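You operate a simulated robot arm through the tools that you are given. There is no shell and no other tool.

The job below is to be done with a simulated robot arm. You get a single attempt, and the scene is never put back.

Task
Fit the green arm caps and turn both brass catches over them.
Fine: one cap on each arm pad of the armchair, each before its catch; leave the other caps.

Only the result counts: the job must be done as asked and must still hold three seconds after the hand-in. Knocking over, shifting, dropping, spilling or breaking anything else fails it. Lids that push on must go on centred and level and be pressed home; caps that screw on are set level and turned clockwise until they are tight.

Robot
A 6-joint arm with a two-finger gripper, fixed in place. Base frame: the origin is at the foot of the arm, x ahead of it, y to its left, z up. Units: mm, degrees, N and s.
Its first joint turns from -166.0 to 166.0 degrees. Payload 2.45 kg.
The tool frame sits at the grasp point between the pads (the TCP): z along the fingers, y along the line on which they close. The tips reach 20 mm beyond it. Largest opening 140 mm; the body of the gripper starts 168 mm behind the TCP.
Orientation is that of the tool frame in the base frame, as [roll, pitch, yaw] about the fixed x, y, z axes, in that order (R = Rz(yaw) Ry(pitch) Rx(roll)). With the fingers straight down and closing along the base's y, the tool's x points along the base's -x, its y along +y and its z along -z.

Tools
- The arm moves only by the tool send_rows. Its argument "motion" is text: rows parted by semicolons, each of 6 numbers parted by spaces: the shift along the tool's x, y, z in m, then the turn, a rotation vector about the tool's x, y, z in degrees. In form: tx ty tz rx ry rz; .... A call has 1 to 20 rows; each row is the pose to reach, as a shift and turn from the pose commanded when the call began, along the tool's axes at that moment. "jaw" is the finger opening in m, from 0 to 0.14, set as the call begins (left out, the last holds). Rows are played at 5 a second. More than 50 mm and 8.6 degrees between two rows, or a gripper value outside its range, and nothing of the call is played. A pose out of reach is approached as far as the arm can. The call stops where the force on the tool passes 90 N (or 10 N more than at its start, if that is more) or the arm is blocked; 0.2 s more then pass. The fingers move at their own pace (about 45 mm/s each) and stop on an object; they squeeze with about 27 N. The grip force told is the motor's: it shows also when the fingers shut on nothing. Time passes only in rows, and 0.2 s behind the last, so rows that repeat a pose let the fingers close. The reply holds the time, the measured pose of the TCP, the force on the tool along the base axes, the opening and the grip force, in the units named above and with some noise, with the torque about the TCP (base axes, N m) and any sound that the robot's microphone picked up, and new pictures: "views" is both (left out), scene, wrist or none.
- Cameras (640 x 400 px; columns grow to the right, rows downward): "scene" is fixed at [49.7, -500, 1402.3]; the picture's right is [0.76, -0.65, 0.00], its down [-0.42, -0.48, -0.77] and it looks along [0.50, 0.58, -0.64] (base axes); focal length 344 px, centre (320, 200). "wrist" rides on the gripper at [78, 11, -209] in the tool frame; the picture's right is [-0.14, 0.99, 0.00], its down [-0.92, -0.13, -0.37] and it looks along [-0.36, -0.05, 0.93] (tool axes); focal length 280 px, centre (320, 200). There is no depth. A picture from a camera that has moved, and an enlarged one, comes with that camera's place and axes in the base frame and with its lens.
- zoom(camera, box): a new picture of the part [left, top, right, bottom] of that camera's present view, enlarged. No time passes.
- hand_in(): hands the job in; it is judged then, once.

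Nothing tells you positions but the pictures and the camera data. Unless the task says otherwise, let go and move clear before handing in.

The tools are called after ">>>" by a JSON object that holds its "name" and its "arguments". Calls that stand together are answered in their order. send_rows: Moves the arm, as the interface text tells. Its arguments: {"type":"object","properties":{"motion":{"type":"string"},"jaw":{"type":"number"},"views":{"type":"string","enum":["both","scene","wrist","none"]}},"required":["motion"]} The other tools are called the same way: zoom (camera, box) takes an enlarged picture of a part of a camera's view; hand_in () hands the job in.

At the start:

```text
clock: 0.0
ee_pos: [591.8, 260.8, 956.6]
orientation: [180.0, 0.0, 180.0]
ft_force: [0.9, -0.7, -0.5]
ft_torque: [-0.02, -0.02, 0.03]
gripper_width: 140.4
gripper_force: 0.1
```

scene: 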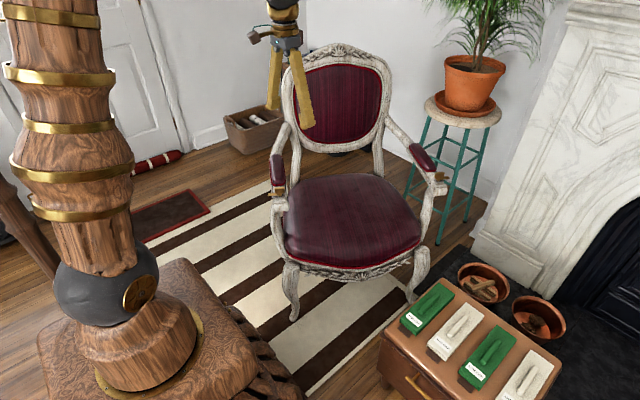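
wrist: 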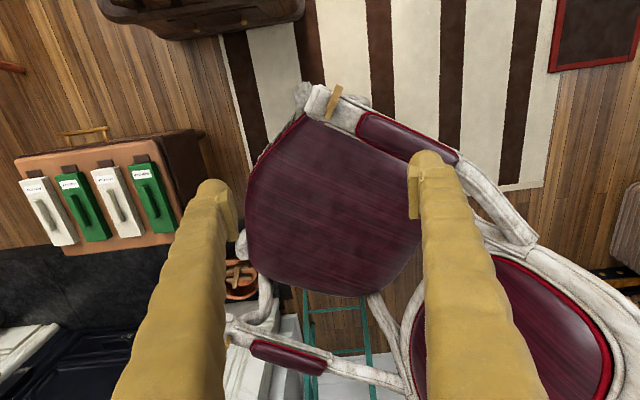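

I see an armchair with two dark red arm pads, and a small chest with four caps on it, two green and two white. I'll look closer before moving.

>>> {"name": "zoom", "arguments": {"camera": "scene", "box": [370, 260, 580, 400]}}

>>> {"name": "zoom", "arguments": {"camera": "scene", "box": [390, 130, 460, 210]}}

>>> {"name": "zoom", "arguments": {"camera": "scene", "box": [250, 140, 320, 220]}}

>>> {"name": "zoom", "arguments": {"camera": "wrist", "box": [0, 110, 220, 260]}}

>>> {"name": "zoom", "arguments": {"camera": "wrist", "box": [280, 70, 500, 200]}}

>>> {"name": "zoom", "arguments": {"camera": "wrist", "box": [210, 290, 420, 400]}}

```text
2.86 times, centred on (475, 330) of scene
camera zoom: at [49.7, -500.0, 1402.3], right [0.76, -0.65, 0.0], down [-0.42, -0.48, -0.77], along [0.5, 0.58, -0.64], focal length 984 px, centre (-123, -171)
```

zoom: 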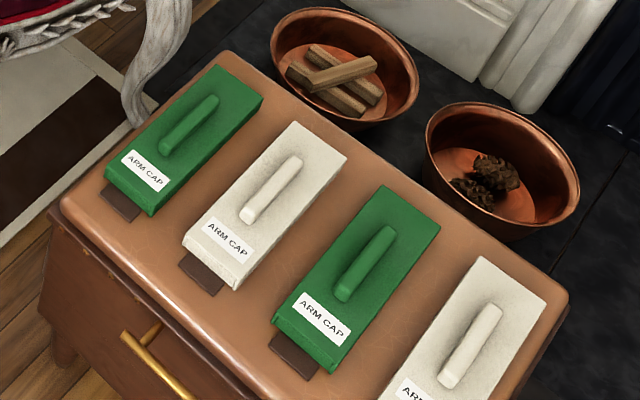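

```text
5.00 times, centred on (425, 170) of scene
camera zoom: at [49.7, -500.0, 1402.3], right [0.76, -0.65, 0.0], down [-0.42, -0.48, -0.77], along [0.5, 0.58, -0.64], focal length 1722 px, centre (-205, 350)
```

zoom: 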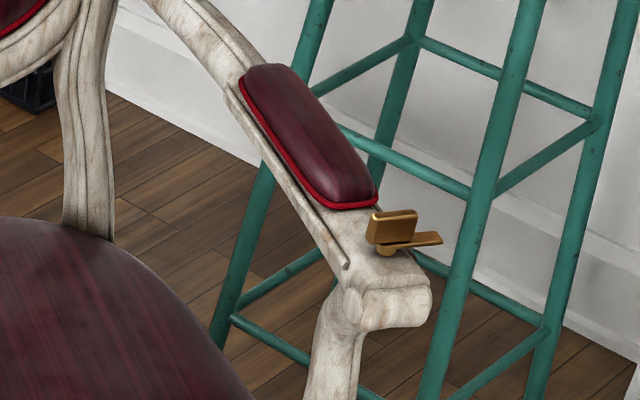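

```text
5.00 times, centred on (285, 180) of scene
camera zoom: at [49.7, -500.0, 1402.3], right [0.76, -0.65, 0.0], down [-0.42, -0.48, -0.77], along [0.5, 0.58, -0.64], focal length 1722 px, centre (495, 300)
```

zoom: 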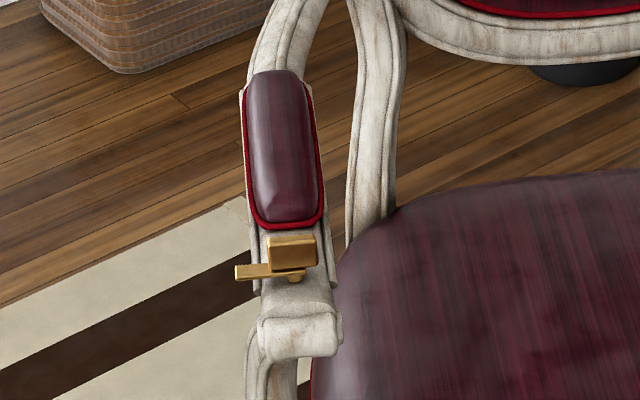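

```text
2.67 times, centred on (110, 185) of wrist
camera zoom: at [513.4, 272.9, 1165.8], right [0.14, 0.99, 0.0], down [0.92, -0.13, 0.37], along [0.36, -0.05, -0.93], focal length 748 px, centre (880, 240)
```

zoom: 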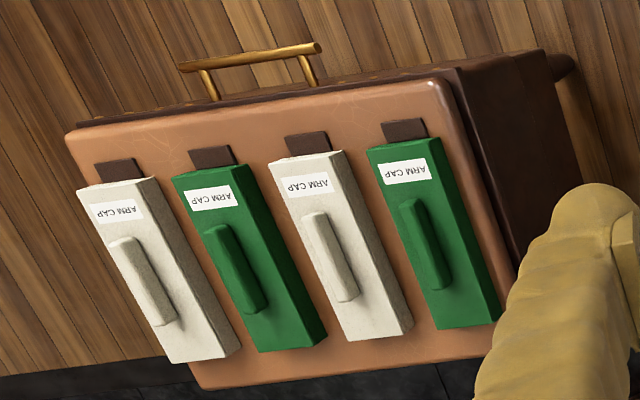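

```text
2.91 times, centred on (390, 135) of wrist
camera zoom: at [513.4, 272.9, 1165.8], right [0.14, 0.99, 0.0], down [0.92, -0.13, 0.37], along [0.36, -0.05, -0.93], focal length 816 px, centre (116, 389)
```

zoom: 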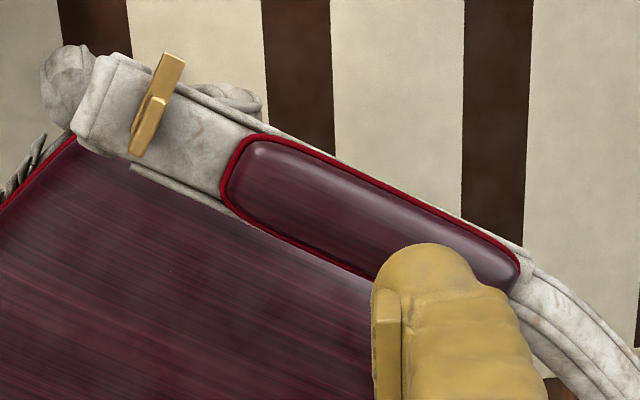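

```text
3.05 times, centred on (315, 345) of wrist
camera zoom: at [513.4, 272.9, 1165.8], right [0.14, 0.99, 0.0], down [0.92, -0.13, 0.37], along [0.36, -0.05, -0.93], focal length 854 px, centre (335, -242)
```

zoom: 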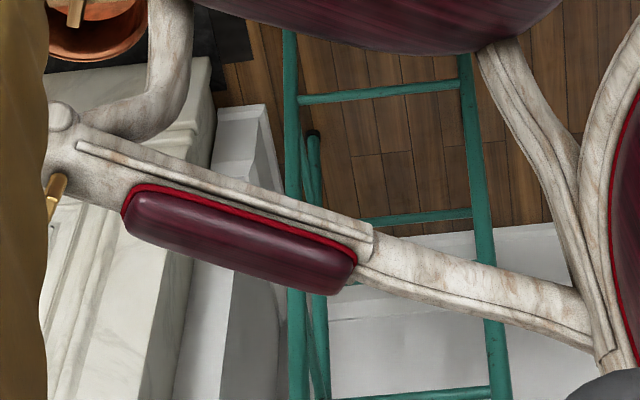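

The two green caps sit on the chest near (735, -243) and (737, -454) at about z 436. The arm pads are roughly at (612, 400, 690) and (1115, 111, 668). I'll fly over the chest for a closer look.

>>> {"name": "send_rows", "arguments": {"motion": "-.0041 -.0436 .0183 0 0 0; -.0083 -.0871 .0366 0 0 0; -.0124 -.1307 .0549 0 0 0; -.0166 -.1743 .0731 0 0 0; -.0207 -.2179 .0914 0 0 0; -.0249 -.2614 .1097 0 0 0; -.029 -.305 .128 0 0 0; -.0331 -.3486 .1463 0 0 0; -.0373 -.3921 .1646 0 0 0; -.0414 -.4357 .1829 0 0 0; -.0456 -.4793 .2011 0 0 0; -.0497 -.5229 .2194 0 0 0; -.0539 -.5664 .2377 0 0 0; -.058 -.61 .256 0 0 0; -.058 -.61 .256 0 0 0"}}

```text
clock: 3.2
ee_pos: [650.5, -347.7, 700.2]
orientation: [180.0, 0.0, -179.9]
ft_force: [0.0, -0.3, 0.5]
ft_torque: [-0.02, -0.01, -0.03]
gripper_width: 140.2
gripper_force: 0.1
camera wrist: at [572.2, -337.0, 908.9], right [0.14, 0.99, 0.0], down [0.92, -0.13, 0.37], along [0.37, -0.05, -0.93], focal length 280 px, centre (320, 200)
```

scene: 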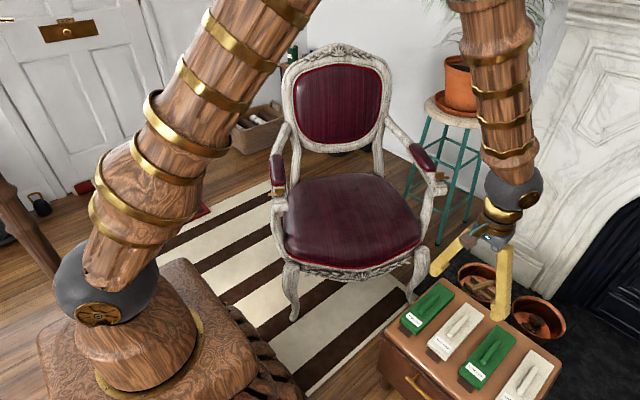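
wrist: 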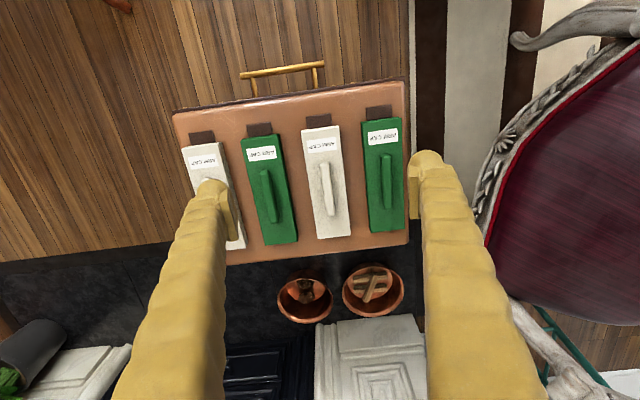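

>>> {"name": "zoom", "arguments": {"camera": "wrist", "box": [160, 80, 420, 260]}}

>>> {"name": "zoom", "arguments": {"camera": "wrist", "box": [340, 90, 420, 240]}}

```text
2.22 times, centred on (290, 170) of wrist
camera zoom: at [572.2, -337.0, 908.9], right [0.14, 0.99, 0.0], down [0.92, -0.13, 0.37], along [0.37, -0.05, -0.93], focal length 623 px, centre (387, 267)
```

zoom: 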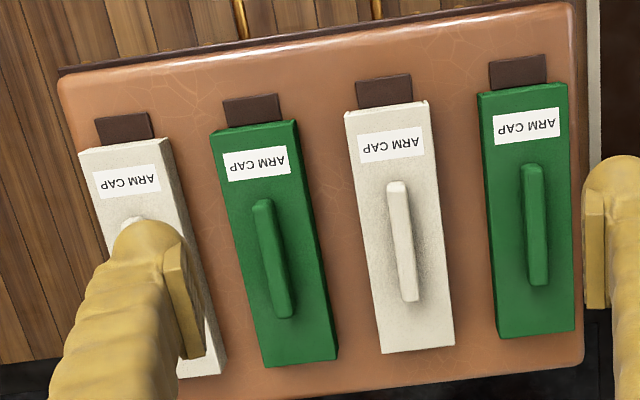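

```text
2.67 times, centred on (380, 165) of wrist
camera zoom: at [572.2, -337.0, 908.9], right [0.14, 0.99, 0.0], down [0.92, -0.13, 0.37], along [0.37, -0.05, -0.93], focal length 748 px, centre (160, 293)
```

zoom: 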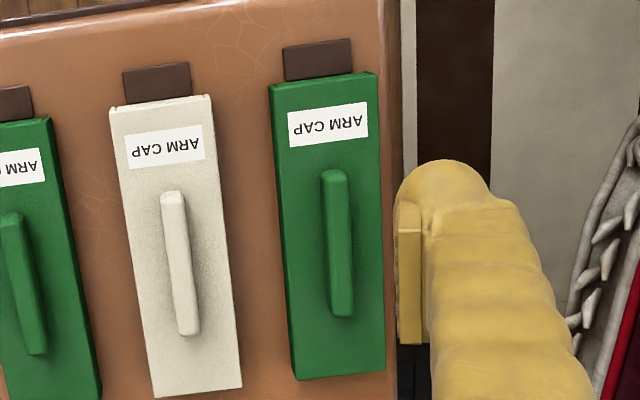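

The green caps lie along base x with their brown tongues toward the robot. I'll zoom in on the first green cap to measure its heights.

>>> {"name": "zoom", "arguments": {"camera": "scene", "box": [395, 270, 475, 340]}}

>>> {"name": "zoom", "arguments": {"camera": "scene", "box": [450, 320, 530, 390]}}

>>> {"name": "zoom", "arguments": {"camera": "wrist", "box": [340, 95, 420, 145]}}

>>> {"name": "zoom", "arguments": {"camera": "wrist", "box": [340, 145, 420, 245]}}

```text
5.71 times, centred on (435, 305) of scene
camera zoom: at [49.7, -500.0, 1402.3], right [0.76, -0.65, 0.0], down [-0.42, -0.48, -0.77], along [0.5, 0.58, -0.64], focal length 1968 px, centre (-337, -400)
```

zoom: 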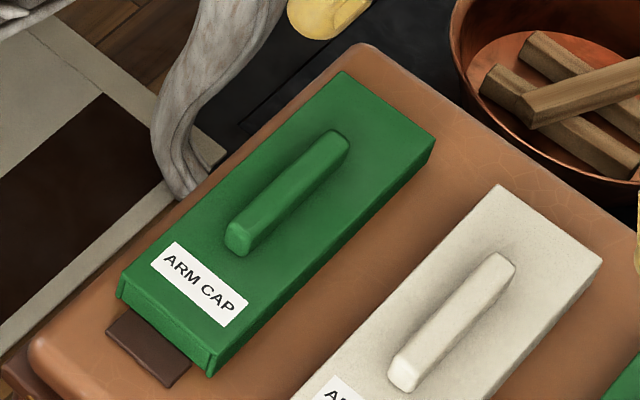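

```text
5.71 times, centred on (490, 355) of scene
camera zoom: at [49.7, -500.0, 1402.3], right [0.76, -0.65, 0.0], down [-0.42, -0.48, -0.77], along [0.5, 0.58, -0.64], focal length 1968 px, centre (-651, -686)
```

zoom: 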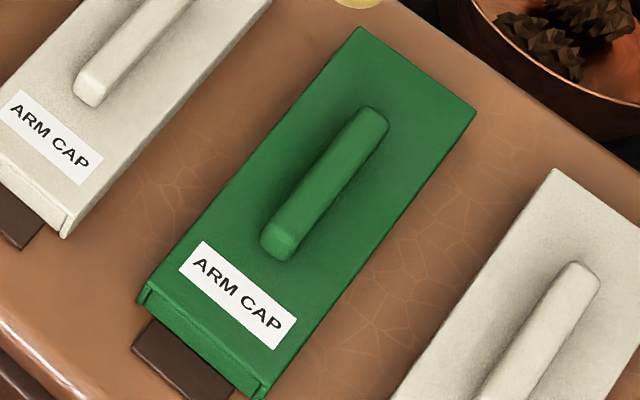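

```text
8.00 times, centred on (380, 120) of wrist
camera zoom: at [572.2, -337.0, 908.9], right [0.14, 0.99, 0.0], down [0.92, -0.13, 0.37], along [0.37, -0.05, -0.93], focal length 2243 px, centre (-160, 840)
```

zoom: 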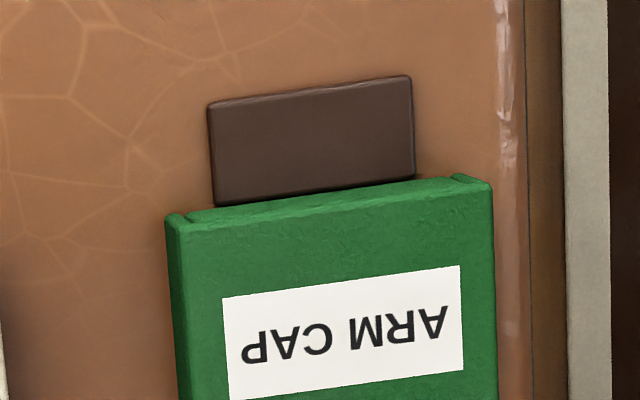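

```text
4.00 times, centred on (380, 195) of wrist
camera zoom: at [572.2, -337.0, 908.9], right [0.14, 0.99, 0.0], down [0.92, -0.13, 0.37], along [0.37, -0.05, -0.93], focal length 1122 px, centre (80, 220)
```

zoom: 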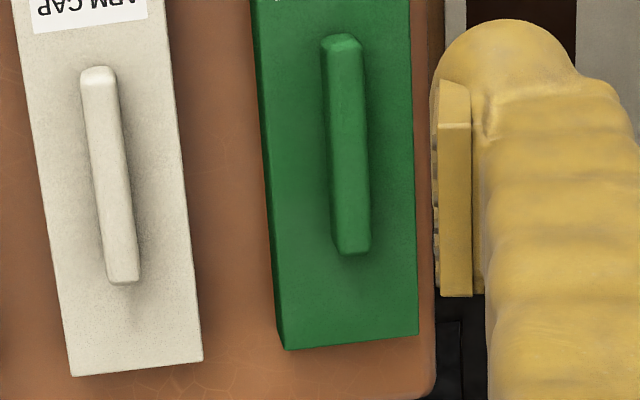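

The caps are hollow shells with a brown tongue at the foot of one end. I'll move above the first green cap with the jaws narrowed, so I can get a precise measurement.

>>> {"name": "send_rows", "arguments": {"motion": "-.018 .0212 .028 0 0 0; -.036 .0424 .056 0 0 0; -.054 .0636 .084 0 0 0; -.072 .0848 .112 0 0 0; -.09 .106 .14 0 0 0; -.09 .106 .14 0 0 0; -.09 .106 .14 0 0 0", "jaw": 0.05}}

>>> {"name": "zoom", "arguments": {"camera": "wrist", "box": [220, 80, 420, 205]}}

>>> {"name": "zoom", "arguments": {"camera": "scene", "box": [395, 220, 525, 310]}}

```text
clock: 4.8
ee_pos: [740.7, -241.8, 559.6]
orientation: [-179.9, 0.1, 180.0]
ft_force: [0.2, -0.5, -0.8]
ft_torque: [0.0, -0.01, 0.01]
gripper_width: 50.0
gripper_force: 0.1
camera wrist: at [663.2, -231.5, 769.9], right [0.14, 0.99, 0.0], down [0.92, -0.13, 0.37], along [0.36, -0.05, -0.93], focal length 280 px, centre (320, 200)
```

scene: 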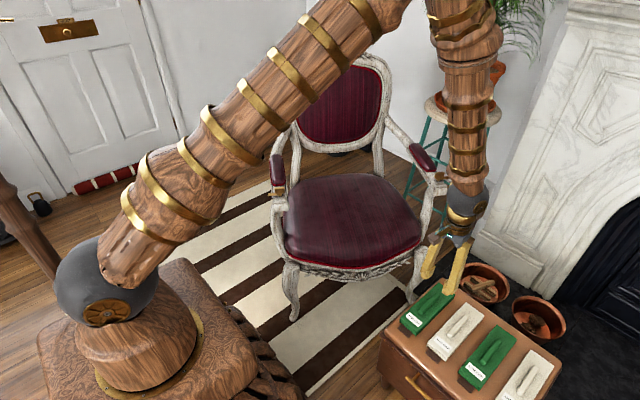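
wrist: 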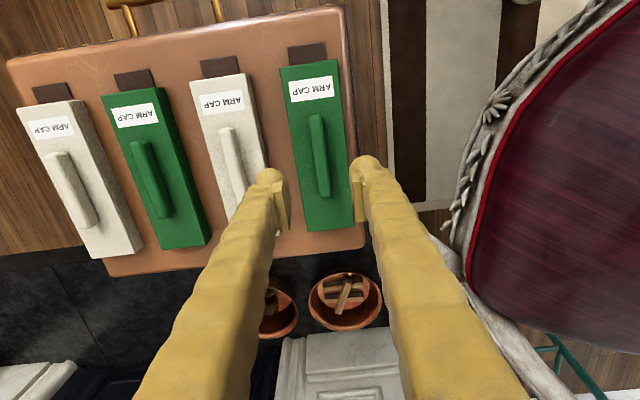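

```text
3.20 times, centred on (320, 142) of wrist
camera zoom: at [663.2, -231.5, 769.9], right [0.14, 0.99, 0.0], down [0.92, -0.13, 0.37], along [0.36, -0.05, -0.93], focal length 897 px, centre (320, 384)
```

zoom: 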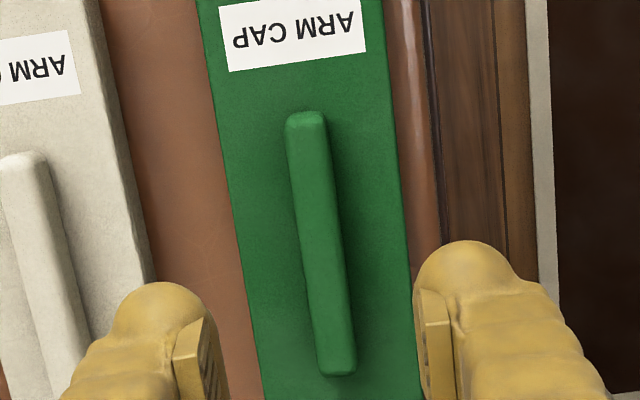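

```text
4.44 times, centred on (460, 265) of scene
camera zoom: at [49.7, -500.0, 1402.3], right [0.76, -0.65, 0.0], down [-0.42, -0.48, -0.77], along [0.5, 0.58, -0.64], focal length 1531 px, centre (-302, -89)
```

zoom: 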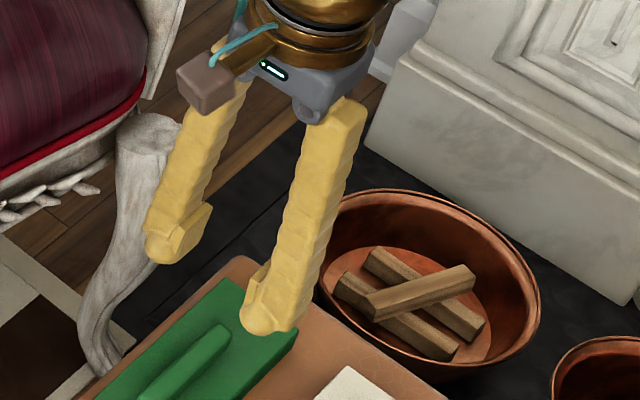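

The handle's top is about z 433, running from (691, -241) to (791, -241). Before picking it up I'll check that the far arm pad is reachable, going up and over to it at a safe height.

>>> {"name": "send_rows", "arguments": {"motion": "0 0 -.048 0 0 0; 0 0 -.096 0 0 0; 0 0 -.144 0 0 0; 0 0 -.192 0 0 0; 0 0 -.24 0 0 0; -.0312 .0294 -.244 0 0 -5.17; -.0624 .0588 -.248 0 0 -10.33; -.0935 .0882 -.252 0 0 -15.5; -.1247 .1177 -.256 0 0 -20.67; -.1558 .1471 -.26 0 0 -25.83; -.187 .1765 -.265 0 0 -31; -.2182 .2059 -.269 0 0 -36.17; -.2493 .2353 -.273 0 0 -41.33; -.2805 .2647 -.277 0 0 -46.5; -.3117 .2942 -.281 0 0 -51.67; -.3428 .3236 -.285 0 0 -56.83; -.374 .353 -.29 0 0 -62; -.374 .353 -.29 0 0 -62"}}

```text
clock: 8.6
ee_pos: [1113.4, 110.3, 851.7]
orientation: [-179.9, 0.0, -117.9]
ft_force: [0.0, -0.7, 0.5]
ft_torque: [-0.05, -0.02, 0.03]
gripper_width: 50.1
gripper_force: 0.0
camera wrist: at [1068.1, 46.7, 1060.5], right [-0.81, 0.59, 0.0], down [0.54, 0.75, 0.37], along [0.22, 0.3, -0.93], focal length 280 px, centre (320, 200)
```

scene: 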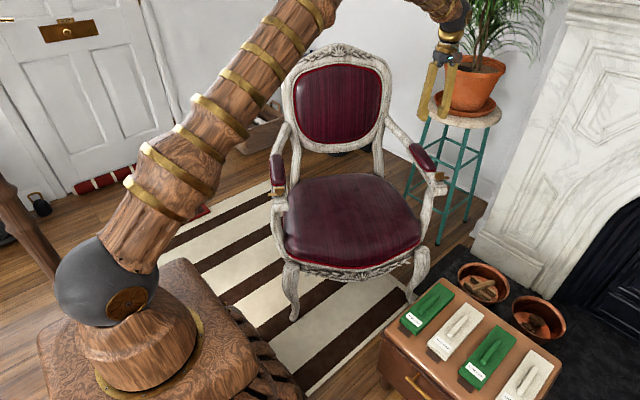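
wrist: 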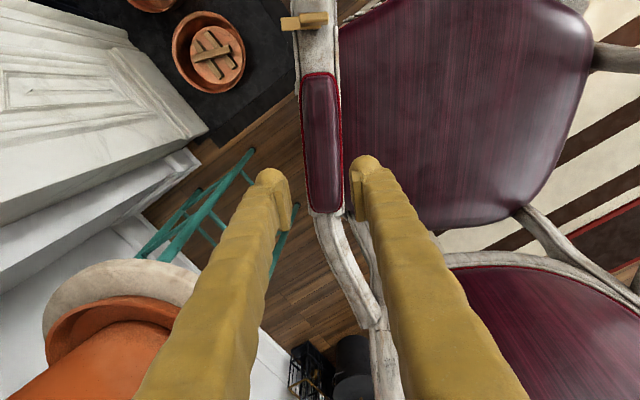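

The far pad is reachable at this height, and it lies almost along the tool. I'll measure it and its catch.

>>> {"name": "zoom", "arguments": {"camera": "wrist", "box": [260, 0, 380, 75]}}

>>> {"name": "zoom", "arguments": {"camera": "wrist", "box": [240, 60, 400, 220]}}

>>> {"name": "zoom", "arguments": {"camera": "scene", "box": [400, 135, 460, 205]}}

```text
5.33 times, centred on (320, 38) of wrist
camera zoom: at [1068.1, 46.7, 1060.5], right [-0.81, 0.59, 0.0], down [0.54, 0.75, 0.37], along [0.22, 0.3, -0.93], focal length 1495 px, centre (320, 1067)
```

zoom: 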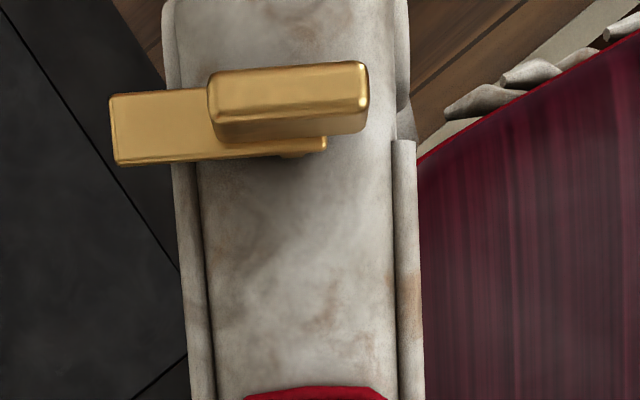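

```text
2.50 times, centred on (320, 140) of wrist
camera zoom: at [1068.1, 46.7, 1060.5], right [-0.81, 0.59, 0.0], down [0.54, 0.75, 0.37], along [0.22, 0.3, -0.93], focal length 701 px, centre (320, 350)
```

zoom: 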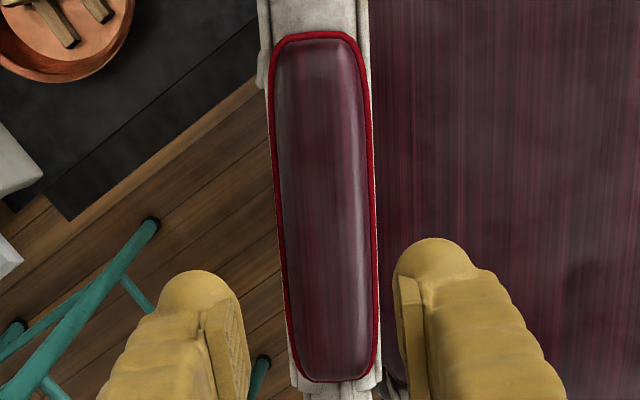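

```text
5.71 times, centred on (430, 170) of scene
camera zoom: at [49.7, -500.0, 1402.3], right [0.76, -0.65, 0.0], down [-0.42, -0.48, -0.77], along [0.5, 0.58, -0.64], focal length 1968 px, centre (-309, 371)
```

zoom: 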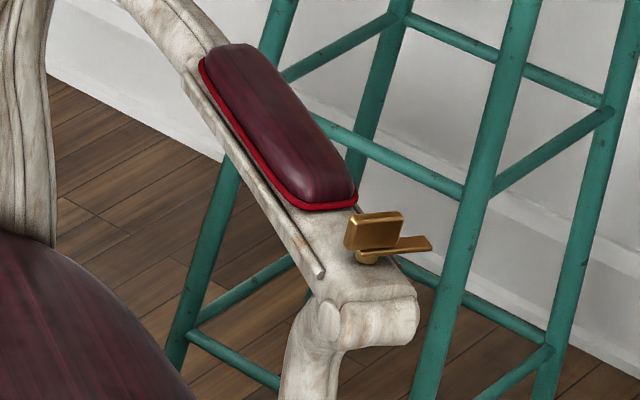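

The far pad's rim is at about z 666, its centre near (1112, 115), and its axis points about 57.5° toward the back. I'll come down over it with open jaws and the tool lined up, for a precise view of the pad and catch.

>>> {"name": "send_rows", "arguments": {"motion": "-.0008 .0008 .025 0 0 1.2; -.0016 .0016 .05 0 0 2.4; -.0024 .0024 .076 0 0 3.5; -.0031 .0032 .1017 0 0 4.7; -.0031 .0032 .1017 0 0 4.7; -.0031 .0032 .1017 0 0 4.7", "jaw": 0.14}}

>>> {"name": "zoom", "arguments": {"camera": "wrist", "box": [260, 0, 380, 75]}}

>>> {"name": "zoom", "arguments": {"camera": "wrist", "box": [240, 60, 400, 160]}}

>>> {"name": "zoom", "arguments": {"camera": "wrist", "box": [240, 180, 400, 280]}}

```text
clock: 10.0
ee_pos: [1113.3, 115.2, 748.0]
orientation: [-180.0, 0.0, -122.7]
ft_force: [0.5, -0.3, 0.4]
ft_torque: [-0.01, -0.02, 0.01]
gripper_width: 139.8
gripper_force: 0.0
camera wrist: at [1061.0, 55.2, 957.5], right [-0.76, 0.65, 0.0], down [0.6, 0.71, 0.37], along [0.24, 0.28, -0.93], focal length 280 px, centre (320, 200)
```

scene: 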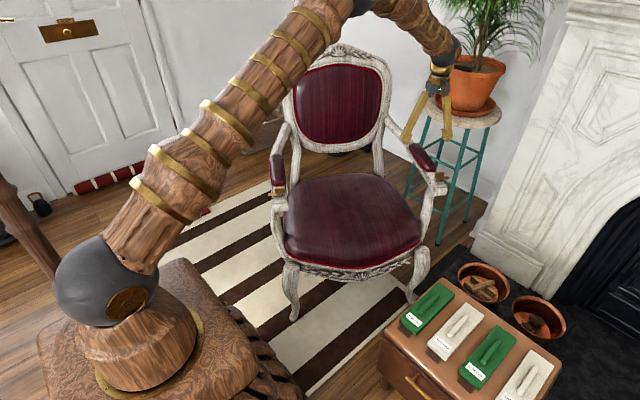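
wrist: 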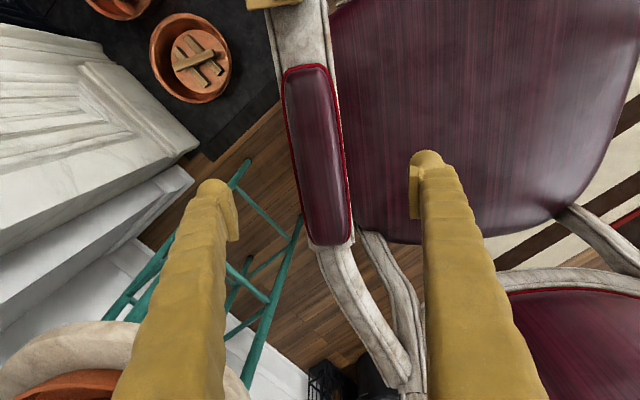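

```text
5.33 times, centred on (320, 38) of wrist
camera zoom: at [1061.0, 55.2, 957.5], right [-0.76, 0.65, 0.0], down [0.6, 0.71, 0.37], along [0.24, 0.28, -0.93], focal length 1495 px, centre (320, 1067)
```

zoom: 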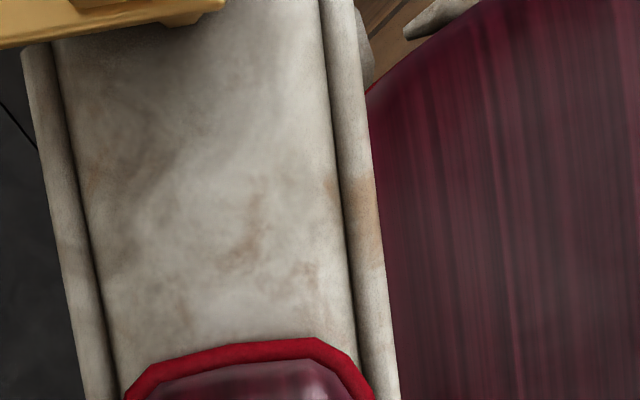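

```text
4.00 times, centred on (320, 110) of wrist
camera zoom: at [1061.0, 55.2, 957.5], right [-0.76, 0.65, 0.0], down [0.6, 0.71, 0.37], along [0.24, 0.28, -0.93], focal length 1122 px, centre (320, 560)
```

zoom: 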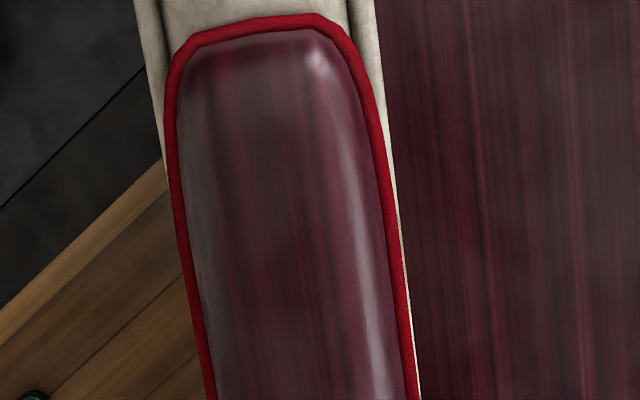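

```text
4.00 times, centred on (320, 230) of wrist
camera zoom: at [1061.0, 55.2, 957.5], right [-0.76, 0.65, 0.0], down [0.6, 0.71, 0.37], along [0.24, 0.28, -0.93], focal length 1122 px, centre (320, 80)
```

zoom: 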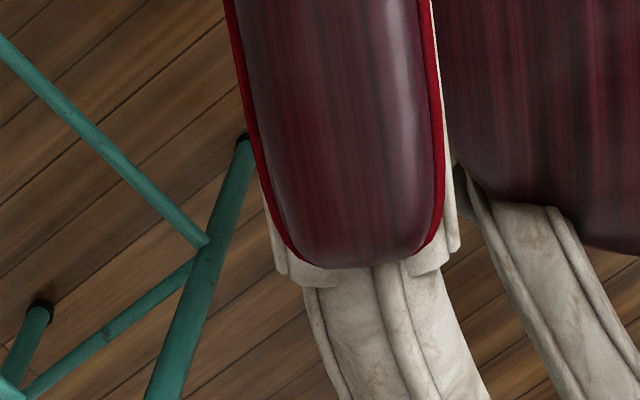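

The pad sits almost square under the tool, about 54 mm wide, with its axis near 57.7°. I'll shift forward along the arm to see the catch.

>>> {"name": "send_rows", "arguments": {"motion": ".033 0 0 0 0 0; .067 0 0 0 0 0; .1 0 0 0 0 0; .1 0 0 0 0 0; .1 0 0 0 0 0", "jaw": 0.14, "views": "wrist"}}

>>> {"name": "zoom", "arguments": {"camera": "wrist", "box": [240, 40, 400, 140]}}

>>> {"name": "zoom", "arguments": {"camera": "wrist", "box": [240, 120, 400, 220]}}

```text
clock: 11.2
ee_pos: [1057.2, 29.1, 749.2]
orientation: [180.0, 0.0, -122.8]
ft_force: [0.1, -0.1, 0.0]
ft_torque: [0.01, 0.01, -0.04]
gripper_width: 140.0
gripper_force: 0.0
camera wrist: at [1006.3, -29.2, 958.2], right [-0.76, 0.65, 0.0], down [0.6, 0.71, 0.37], along [0.24, 0.28, -0.93], focal length 280 px, centre (320, 200)
```

wrist: 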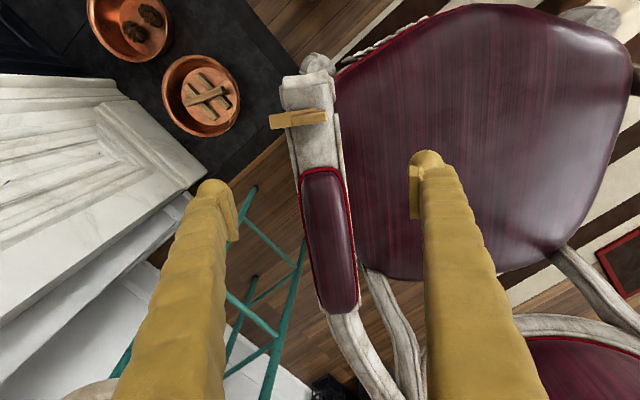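

```text
4.00 times, centred on (320, 90) of wrist
camera zoom: at [1006.3, -29.2, 958.2], right [-0.76, 0.65, 0.0], down [0.6, 0.71, 0.37], along [0.24, 0.28, -0.93], focal length 1122 px, centre (320, 640)
```

zoom: 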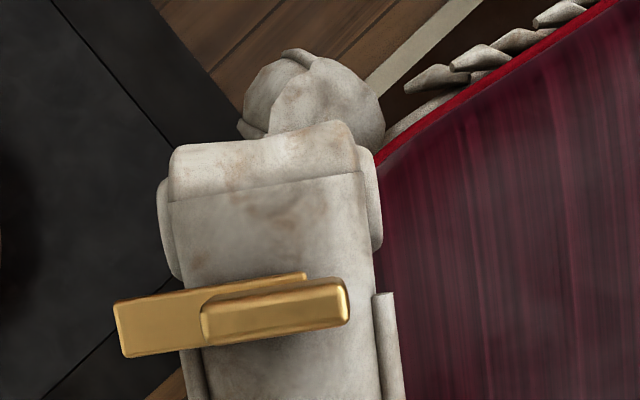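

```text
4.00 times, centred on (320, 170) of wrist
camera zoom: at [1006.3, -29.2, 958.2], right [-0.76, 0.65, 0.0], down [0.6, 0.71, 0.37], along [0.24, 0.28, -0.93], focal length 1122 px, centre (320, 320)
```

zoom: 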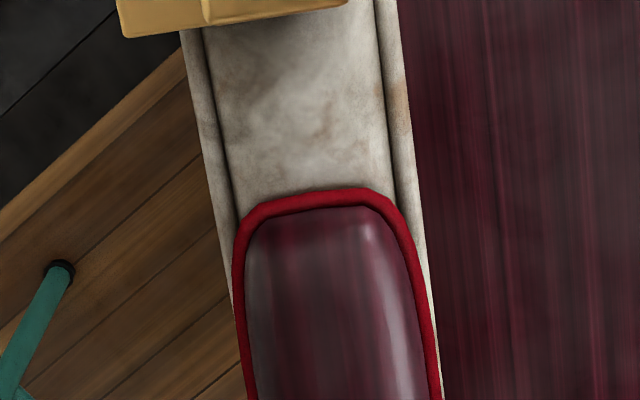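

The far catch is a thumb-turn about 154 mm in front of the pad centre. Its pivot is near the arm's centreline and its blade points outward. Now I'll cross over to the near arm at a safe height and measure that side.

>>> {"name": "send_rows", "arguments": {"motion": "0 0 -.05 0 0 0; 0 0 -.1 0 0 0; -.005 .0411 -.1 0 0 0; -.01 .0822 -.1 0 0 0; -.015 .1233 -.1 0 0 0; -.02 .1644 -.1 0 0 0; -.0251 .2055 -.1 0 0 0; -.0301 .2466 -.1 0 0 0; -.0351 .2877 -.1 0 0 0; -.0401 .3289 -.1 0 0 0; -.0451 .37 -.1 0 0 0; -.0501 .4111 -.1 0 0 0; -.0552 .4522 -.1 0 0 0; -.0602 .4933 -.1 0 0 0; -.0652 .5344 -.1 0 0 0; -.0702 .5755 -.1 0 0 0; -.0702 .5755 -.1 0 0 0; -.0702 .5755 -.1 0 0 0"}}

>>> {"name": "zoom", "arguments": {"camera": "wrist", "box": [220, 30, 420, 230]}}

```text
clock: 15.0
ee_pos: [611.3, 400.4, 848.3]
orientation: [-180.0, 0.0, -122.7]
ft_force: [-0.5, 0.1, -0.2]
ft_torque: [0.0, 0.0, 0.0]
gripper_width: 139.9
gripper_force: 0.1
camera wrist: at [560.3, 341.8, 1057.9], right [-0.76, 0.65, 0.0], down [0.61, 0.71, 0.37], along [0.24, 0.28, -0.93], focal length 280 px, centre (320, 200)
```

scene: 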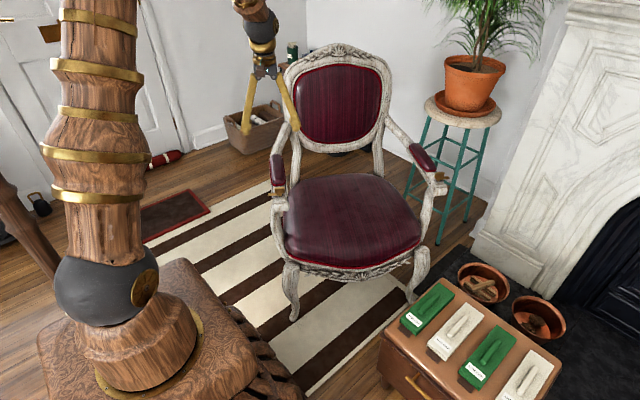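
wrist: 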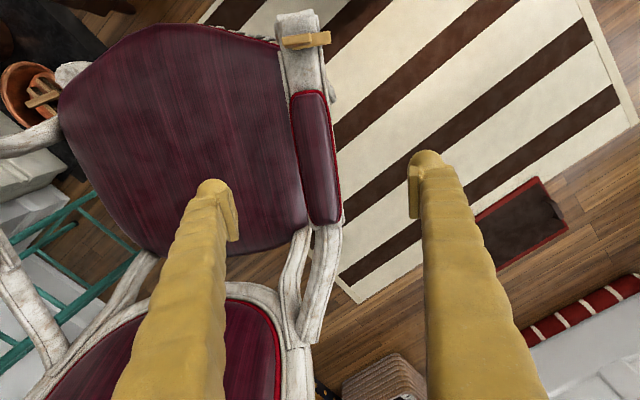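

```text
2.00 times, centred on (320, 130) of wrist
camera zoom: at [560.3, 341.8, 1057.9], right [-0.76, 0.65, 0.0], down [0.61, 0.71, 0.37], along [0.24, 0.28, -0.93], focal length 561 px, centre (320, 340)
```

zoom: 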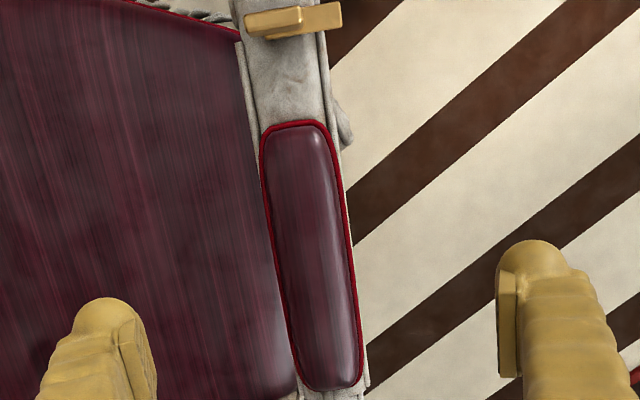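

The near pad lies almost parallel to the far one, at about 56°. I'll come down over its centre for the same precise view.

>>> {"name": "send_rows", "arguments": {"motion": "-.0072 -.0024 .0333 0 0 .5; -.0144 -.0048 .0667 0 0 1; -.0216 -.007 .1 0 0 1.5; -.0216 -.007 .1 0 0 1.5; -.0216 -.007 .1 0 0 1.5"}}

>>> {"name": "zoom", "arguments": {"camera": "wrist", "box": [240, 60, 400, 160]}}

>>> {"name": "zoom", "arguments": {"camera": "wrist", "box": [240, 180, 400, 280]}}

```text
clock: 16.2
ee_pos: [629.2, 414.1, 749.2]
orientation: [180.0, 0.0, -124.3]
ft_force: [0.4, 0.4, 0.1]
ft_torque: [0.0, -0.02, 0.0]
gripper_width: 139.9
gripper_force: 0.1
camera wrist: at [575.6, 357.2, 958.0], right [-0.74, 0.67, 0.0], down [0.62, 0.69, 0.37], along [0.25, 0.27, -0.93], focal length 280 px, centre (320, 200)
```

scene: 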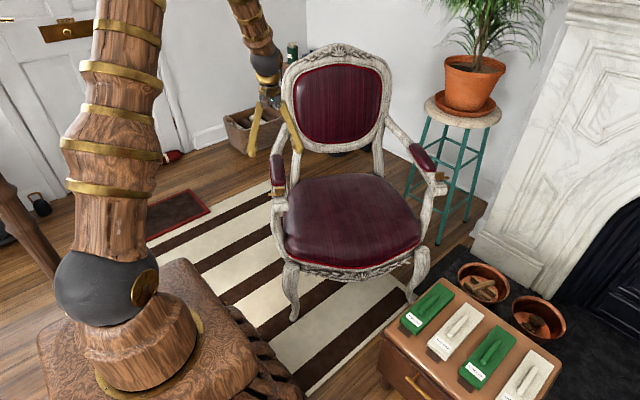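
wrist: 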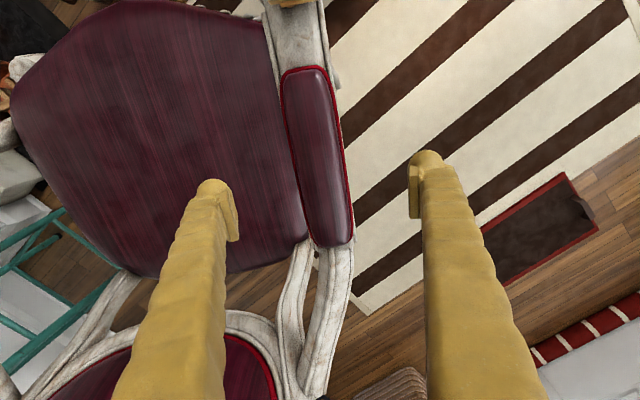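

```text
4.00 times, centred on (320, 110) of wrist
camera zoom: at [575.6, 357.2, 958.0], right [-0.74, 0.67, 0.0], down [0.62, 0.69, 0.37], along [0.25, 0.27, -0.93], focal length 1122 px, centre (320, 560)
```

zoom: 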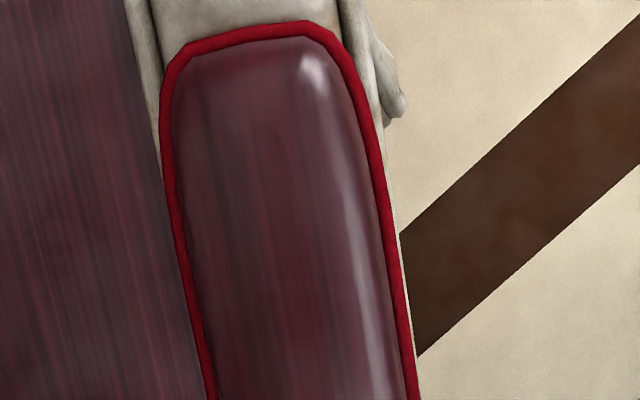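

```text
4.00 times, centred on (320, 230) of wrist
camera zoom: at [575.6, 357.2, 958.0], right [-0.74, 0.67, 0.0], down [0.62, 0.69, 0.37], along [0.25, 0.27, -0.93], focal length 1122 px, centre (320, 80)
```

zoom: 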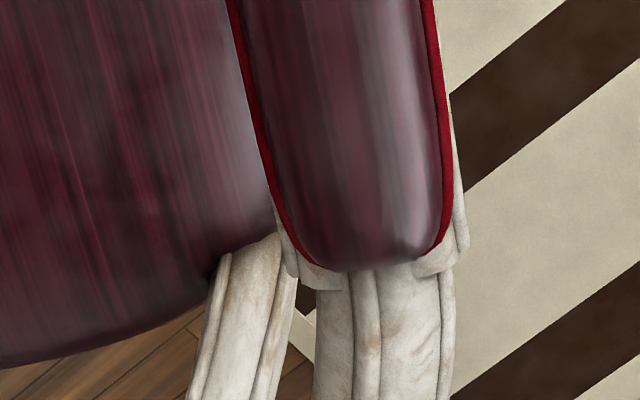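

Both pads share an axis of about 57.7°. The near pad's centre is around (630, 416) and the far one's is around (1112, 113). I'll look at the near catch next.

>>> {"name": "send_rows", "arguments": {"motion": ".033 0 0 0 0 -.6; .067 0 0 0 0 -1.2; .1 0 0 0 0 -1.9; .1 0 0 0 0 -1.9; .1 0 0 0 0 -1.9", "views": "wrist"}}

>>> {"name": "zoom", "arguments": {"camera": "wrist", "box": [240, 40, 400, 140]}}

>>> {"name": "zoom", "arguments": {"camera": "scene", "box": [250, 150, 310, 220]}}

```text
clock: 17.4
ee_pos: [571.7, 332.7, 748.8]
orientation: [180.0, -0.1, -122.2]
ft_force: [-0.6, -0.4, -0.2]
ft_torque: [-0.01, 0.01, 0.02]
gripper_width: 140.1
gripper_force: 0.2
camera wrist: at [521.9, 272.5, 958.5], right [-0.76, 0.65, 0.0], down [0.6, 0.71, 0.37], along [0.24, 0.28, -0.93], focal length 280 px, centre (320, 200)
```

wrist: 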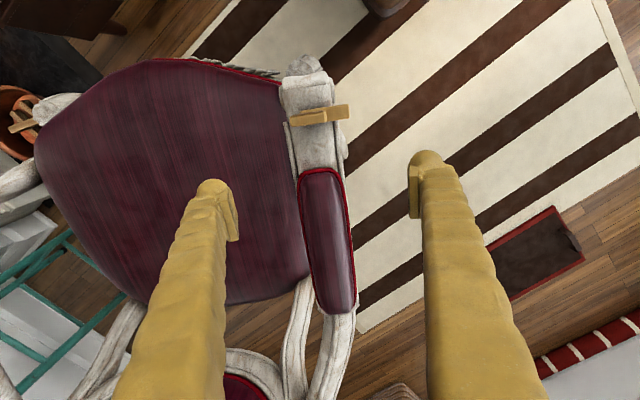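

```text
4.00 times, centred on (320, 90) of wrist
camera zoom: at [521.9, 272.5, 958.5], right [-0.76, 0.65, 0.0], down [0.6, 0.71, 0.37], along [0.24, 0.28, -0.93], focal length 1122 px, centre (320, 640)
```

zoom: 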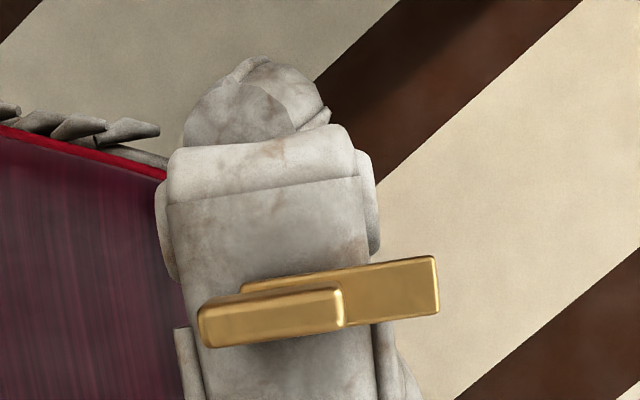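

```text
5.71 times, centred on (280, 185) of scene
camera zoom: at [49.7, -500.0, 1402.3], right [0.76, -0.65, 0.0], down [-0.42, -0.48, -0.77], along [0.5, 0.58, -0.64], focal length 1968 px, centre (549, 286)
```

zoom: 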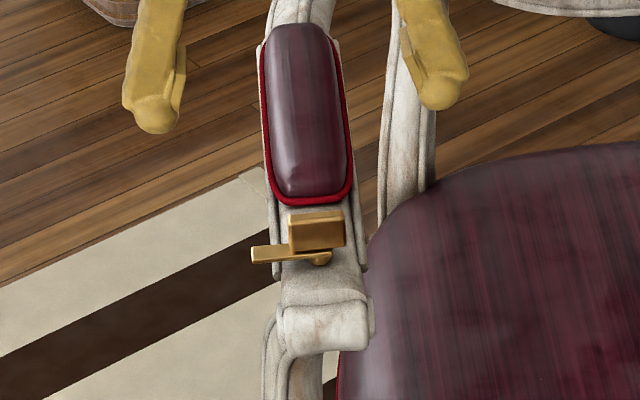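

Both catches mirror each other. Now I'll go back over the first green cap, turned square to it, with the jaws narrowed.

>>> {"name": "send_rows", "arguments": {"motion": "0 0 -.05 0 0 0; .0282 -.032 -.0329 0 0 4.12; .0565 -.064 -.0159 0 0 8.24; .0847 -.096 .0012 0 0 12.36; .1129 -.1281 .0183 0 0 16.49; .1411 -.1601 .0354 0 0 20.61; .1694 -.1921 .0524 0 0 24.73; .1976 -.2241 .0695 0 0 28.85; .2258 -.2561 .0866 0 0 32.97; .2541 -.2881 .1036 0 0 37.09; .2823 -.3201 .1207 0 0 41.21; .3105 -.3522 .1378 0 0 45.34; .3387 -.3842 .1549 0 0 49.46; .367 -.4162 .1719 0 0 53.58; .3952 -.4482 .189 0 0 57.7; .3952 -.4482 .189 0 0 57.7; .3952 -.4482 .189 0 0 57.7", "jaw": 0.05, "views": "wrist"}}

>>> {"name": "zoom", "arguments": {"camera": "wrist", "box": [220, 80, 420, 205]}}

```text
clock: 21.0
ee_pos: [740.6, -242.7, 559.6]
orientation: [-179.9, 0.0, -179.9]
ft_force: [0.2, 0.0, -0.5]
ft_torque: [-0.04, 0.0, 0.04]
gripper_width: 50.0
gripper_force: 0.0
camera wrist: at [662.1, -230.8, 769.4], right [0.14, 0.99, 0.0], down [0.92, -0.13, 0.37], along [0.36, -0.05, -0.93], focal length 280 px, centre (320, 200)
```

wrist: 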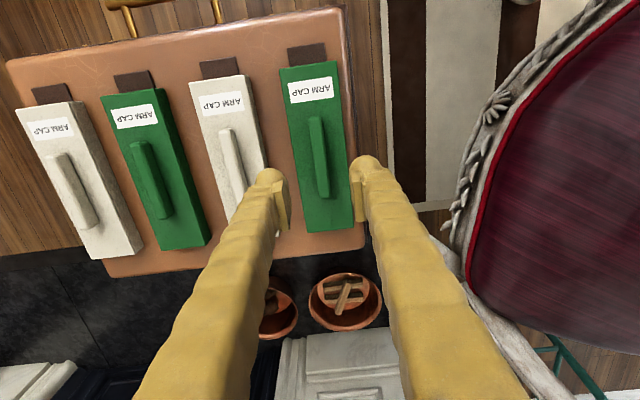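

```text
3.20 times, centred on (320, 142) of wrist
camera zoom: at [662.1, -230.8, 769.4], right [0.14, 0.99, 0.0], down [0.92, -0.13, 0.37], along [0.36, -0.05, -0.93], focal length 897 px, centre (320, 384)
```

zoom: 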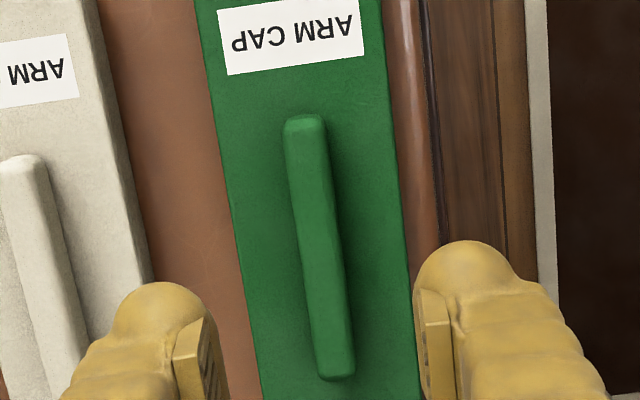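

The fingers straddle the handle well centred. I'll come down slowly beside it and check from the side.

>>> {"name": "send_rows", "arguments": {"motion": "-.0008 .0002 .03 0 0 0; -.0017 .0005 .06 0 0 0; -.0017 .0005 .085 0 0 0; -.0017 .0005 .1 0 0 0; -.0017 .0005 .108 0 0 0; -.0017 .0005 .114 0 0 0; -.0017 .0005 .114 0 0 0", "jaw": 0.05}}

>>> {"name": "zoom", "arguments": {"camera": "scene", "box": [395, 250, 485, 330]}}

>>> {"name": "zoom", "arguments": {"camera": "wrist", "box": [220, 60, 420, 260]}}

```text
clock: 22.6
ee_pos: [743.3, -242.1, 445.9]
orientation: [180.0, 0.0, -180.0]
ft_force: [0.3, 0.3, 0.6]
ft_torque: [0.02, -0.01, -0.02]
gripper_width: 49.9
gripper_force: 0.0
camera wrist: at [664.4, -229.8, 655.1], right [0.14, 0.99, 0.0], down [0.92, -0.13, 0.37], along [0.36, -0.05, -0.93], focal length 280 px, centre (320, 200)
```

scene: 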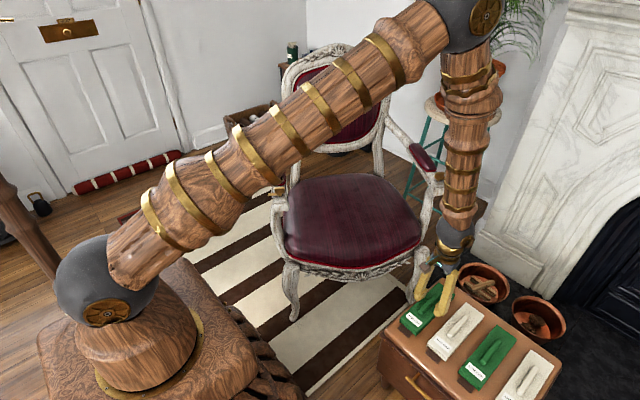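
wrist: 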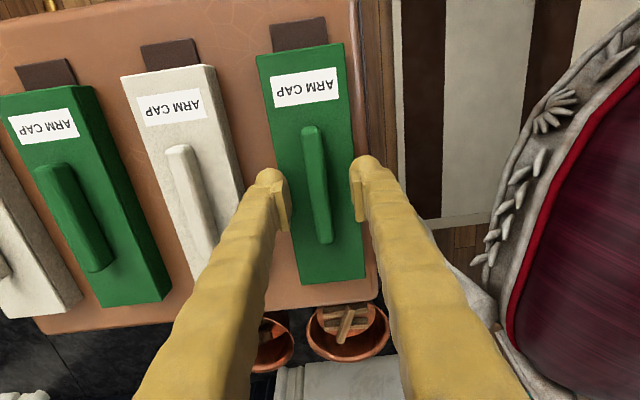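

```text
5.00 times, centred on (440, 290) of scene
camera zoom: at [49.7, -500.0, 1402.3], right [0.76, -0.65, 0.0], down [-0.42, -0.48, -0.77], along [0.5, 0.58, -0.64], focal length 1722 px, centre (-280, -250)
```

zoom: 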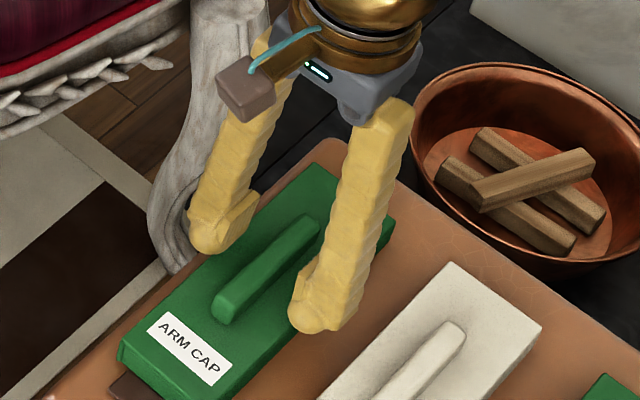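

```text
2.00 times, centred on (320, 160) of wrist
camera zoom: at [664.4, -229.8, 655.1], right [0.14, 0.99, 0.0], down [0.92, -0.13, 0.37], along [0.36, -0.05, -0.93], focal length 561 px, centre (320, 280)
```

zoom: 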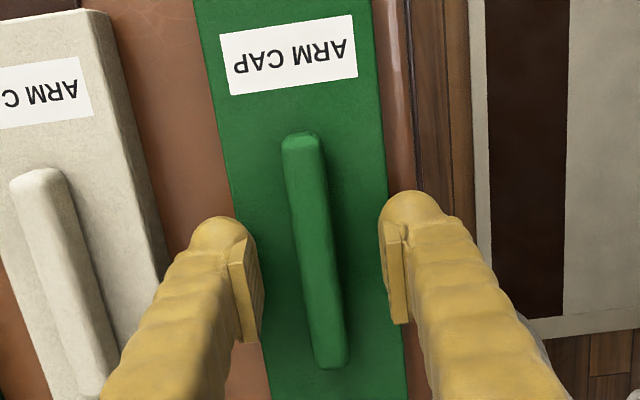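

The tips straddle the handle with no contact. I'll go down in small steps, watching the force.

>>> {"name": "send_rows", "arguments": {"motion": "0 0 .0015 0 0 0; 0 0 .003 0 0 0; 0 0 .003 0 0 0", "views": "none"}}

>>> {"name": "send_rows", "arguments": {"motion": "0 0 .0015 0 0 0; 0 0 .003 0 0 0; 0 0 .003 0 0 0", "views": "none"}}

```text
clock: 23.4
ee_pos: [741.1, -239.3, 443.2]
orientation: [179.9, 0.0, -179.9]
ft_force: [-5.5, 0.3, 16.3]
ft_torque: [-0.34, 0.11, -0.1]
gripper_width: 50.2
gripper_force: 0.0
```

```text
clock: 24.1
ee_pos: [741.9, -240.3, 443.3]
orientation: [-179.9, 0.0, -180.0]
ft_force: [-6.0, 4.0, 31.4]
ft_torque: [-0.48, 0.14, -0.05]
gripper_width: 50.1
gripper_force: 0.4
stopped in row 3: the force on the tool passed its limit at 94 N (the readings are from after the stop); the commanded pose is now the measured one
```

The tips touched the cap top at about TCP z 444, so the cap top is near z 424. I'll back off 2 mm and close on the handle.

>>> {"name": "send_rows", "arguments": {"motion": "0 0 -.002 0 0 0; 0 0 -.002 0 0 0; 0 0 -.002 0 0 0; 0 0 -.002 0 0 0; 0 0 -.002 0 0 0; 0 0 -.002 0 0 0", "jaw": 0.0}}

>>> {"name": "zoom", "arguments": {"camera": "scene", "box": [395, 250, 485, 330]}}

>>> {"name": "zoom", "arguments": {"camera": "wrist", "box": [220, 60, 420, 260]}}

```text
clock: 25.5
ee_pos: [742.2, -241.6, 444.5]
orientation: [180.0, 0.0, -180.0]
ft_force: [3.1, -6.8, 15.6]
ft_torque: [-0.06, -0.07, -0.05]
gripper_width: 14.8
gripper_force: 27.1
camera wrist: at [664.6, -229.5, 653.1], right [0.14, 0.99, 0.0], down [0.92, -0.13, 0.37], along [0.37, -0.05, -0.93], focal length 280 px, centre (320, 200)
```

scene: 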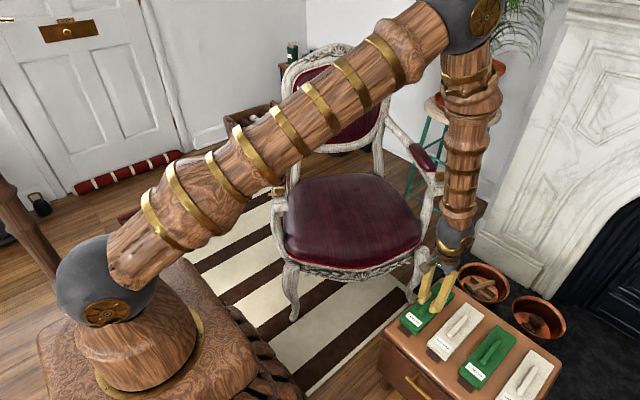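
wrist: 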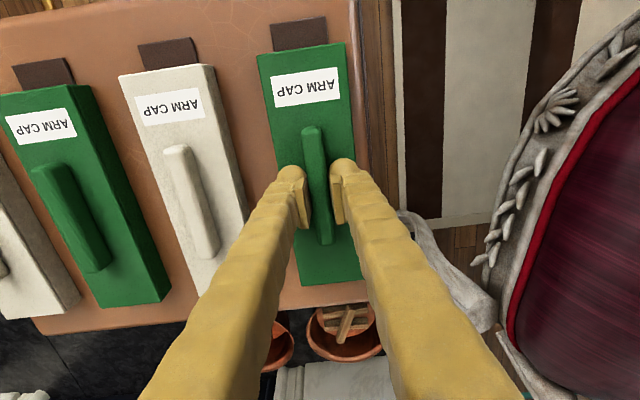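

```text
5.00 times, centred on (440, 290) of scene
camera zoom: at [49.7, -500.0, 1402.3], right [0.76, -0.65, 0.0], down [-0.42, -0.48, -0.77], along [0.5, 0.58, -0.64], focal length 1722 px, centre (-280, -250)
```

zoom: 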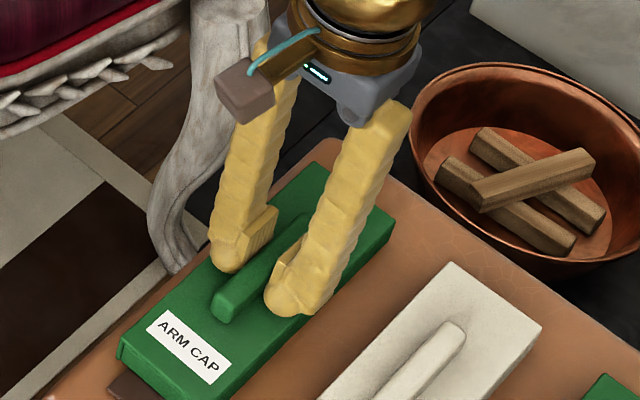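

```text
2.00 times, centred on (320, 160) of wrist
camera zoom: at [664.6, -229.5, 653.1], right [0.14, 0.99, 0.0], down [0.92, -0.13, 0.37], along [0.37, -0.05, -0.93], focal length 561 px, centre (320, 280)
```

zoom: 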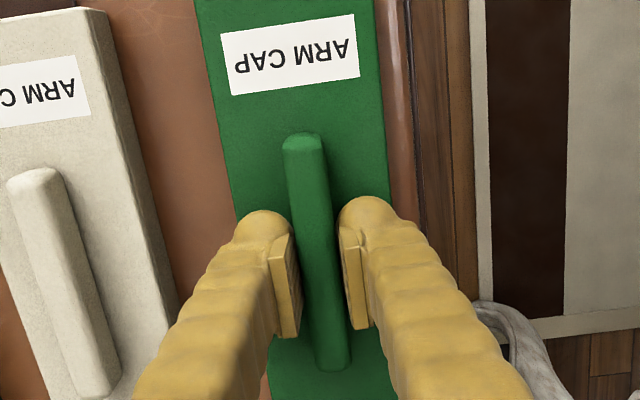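

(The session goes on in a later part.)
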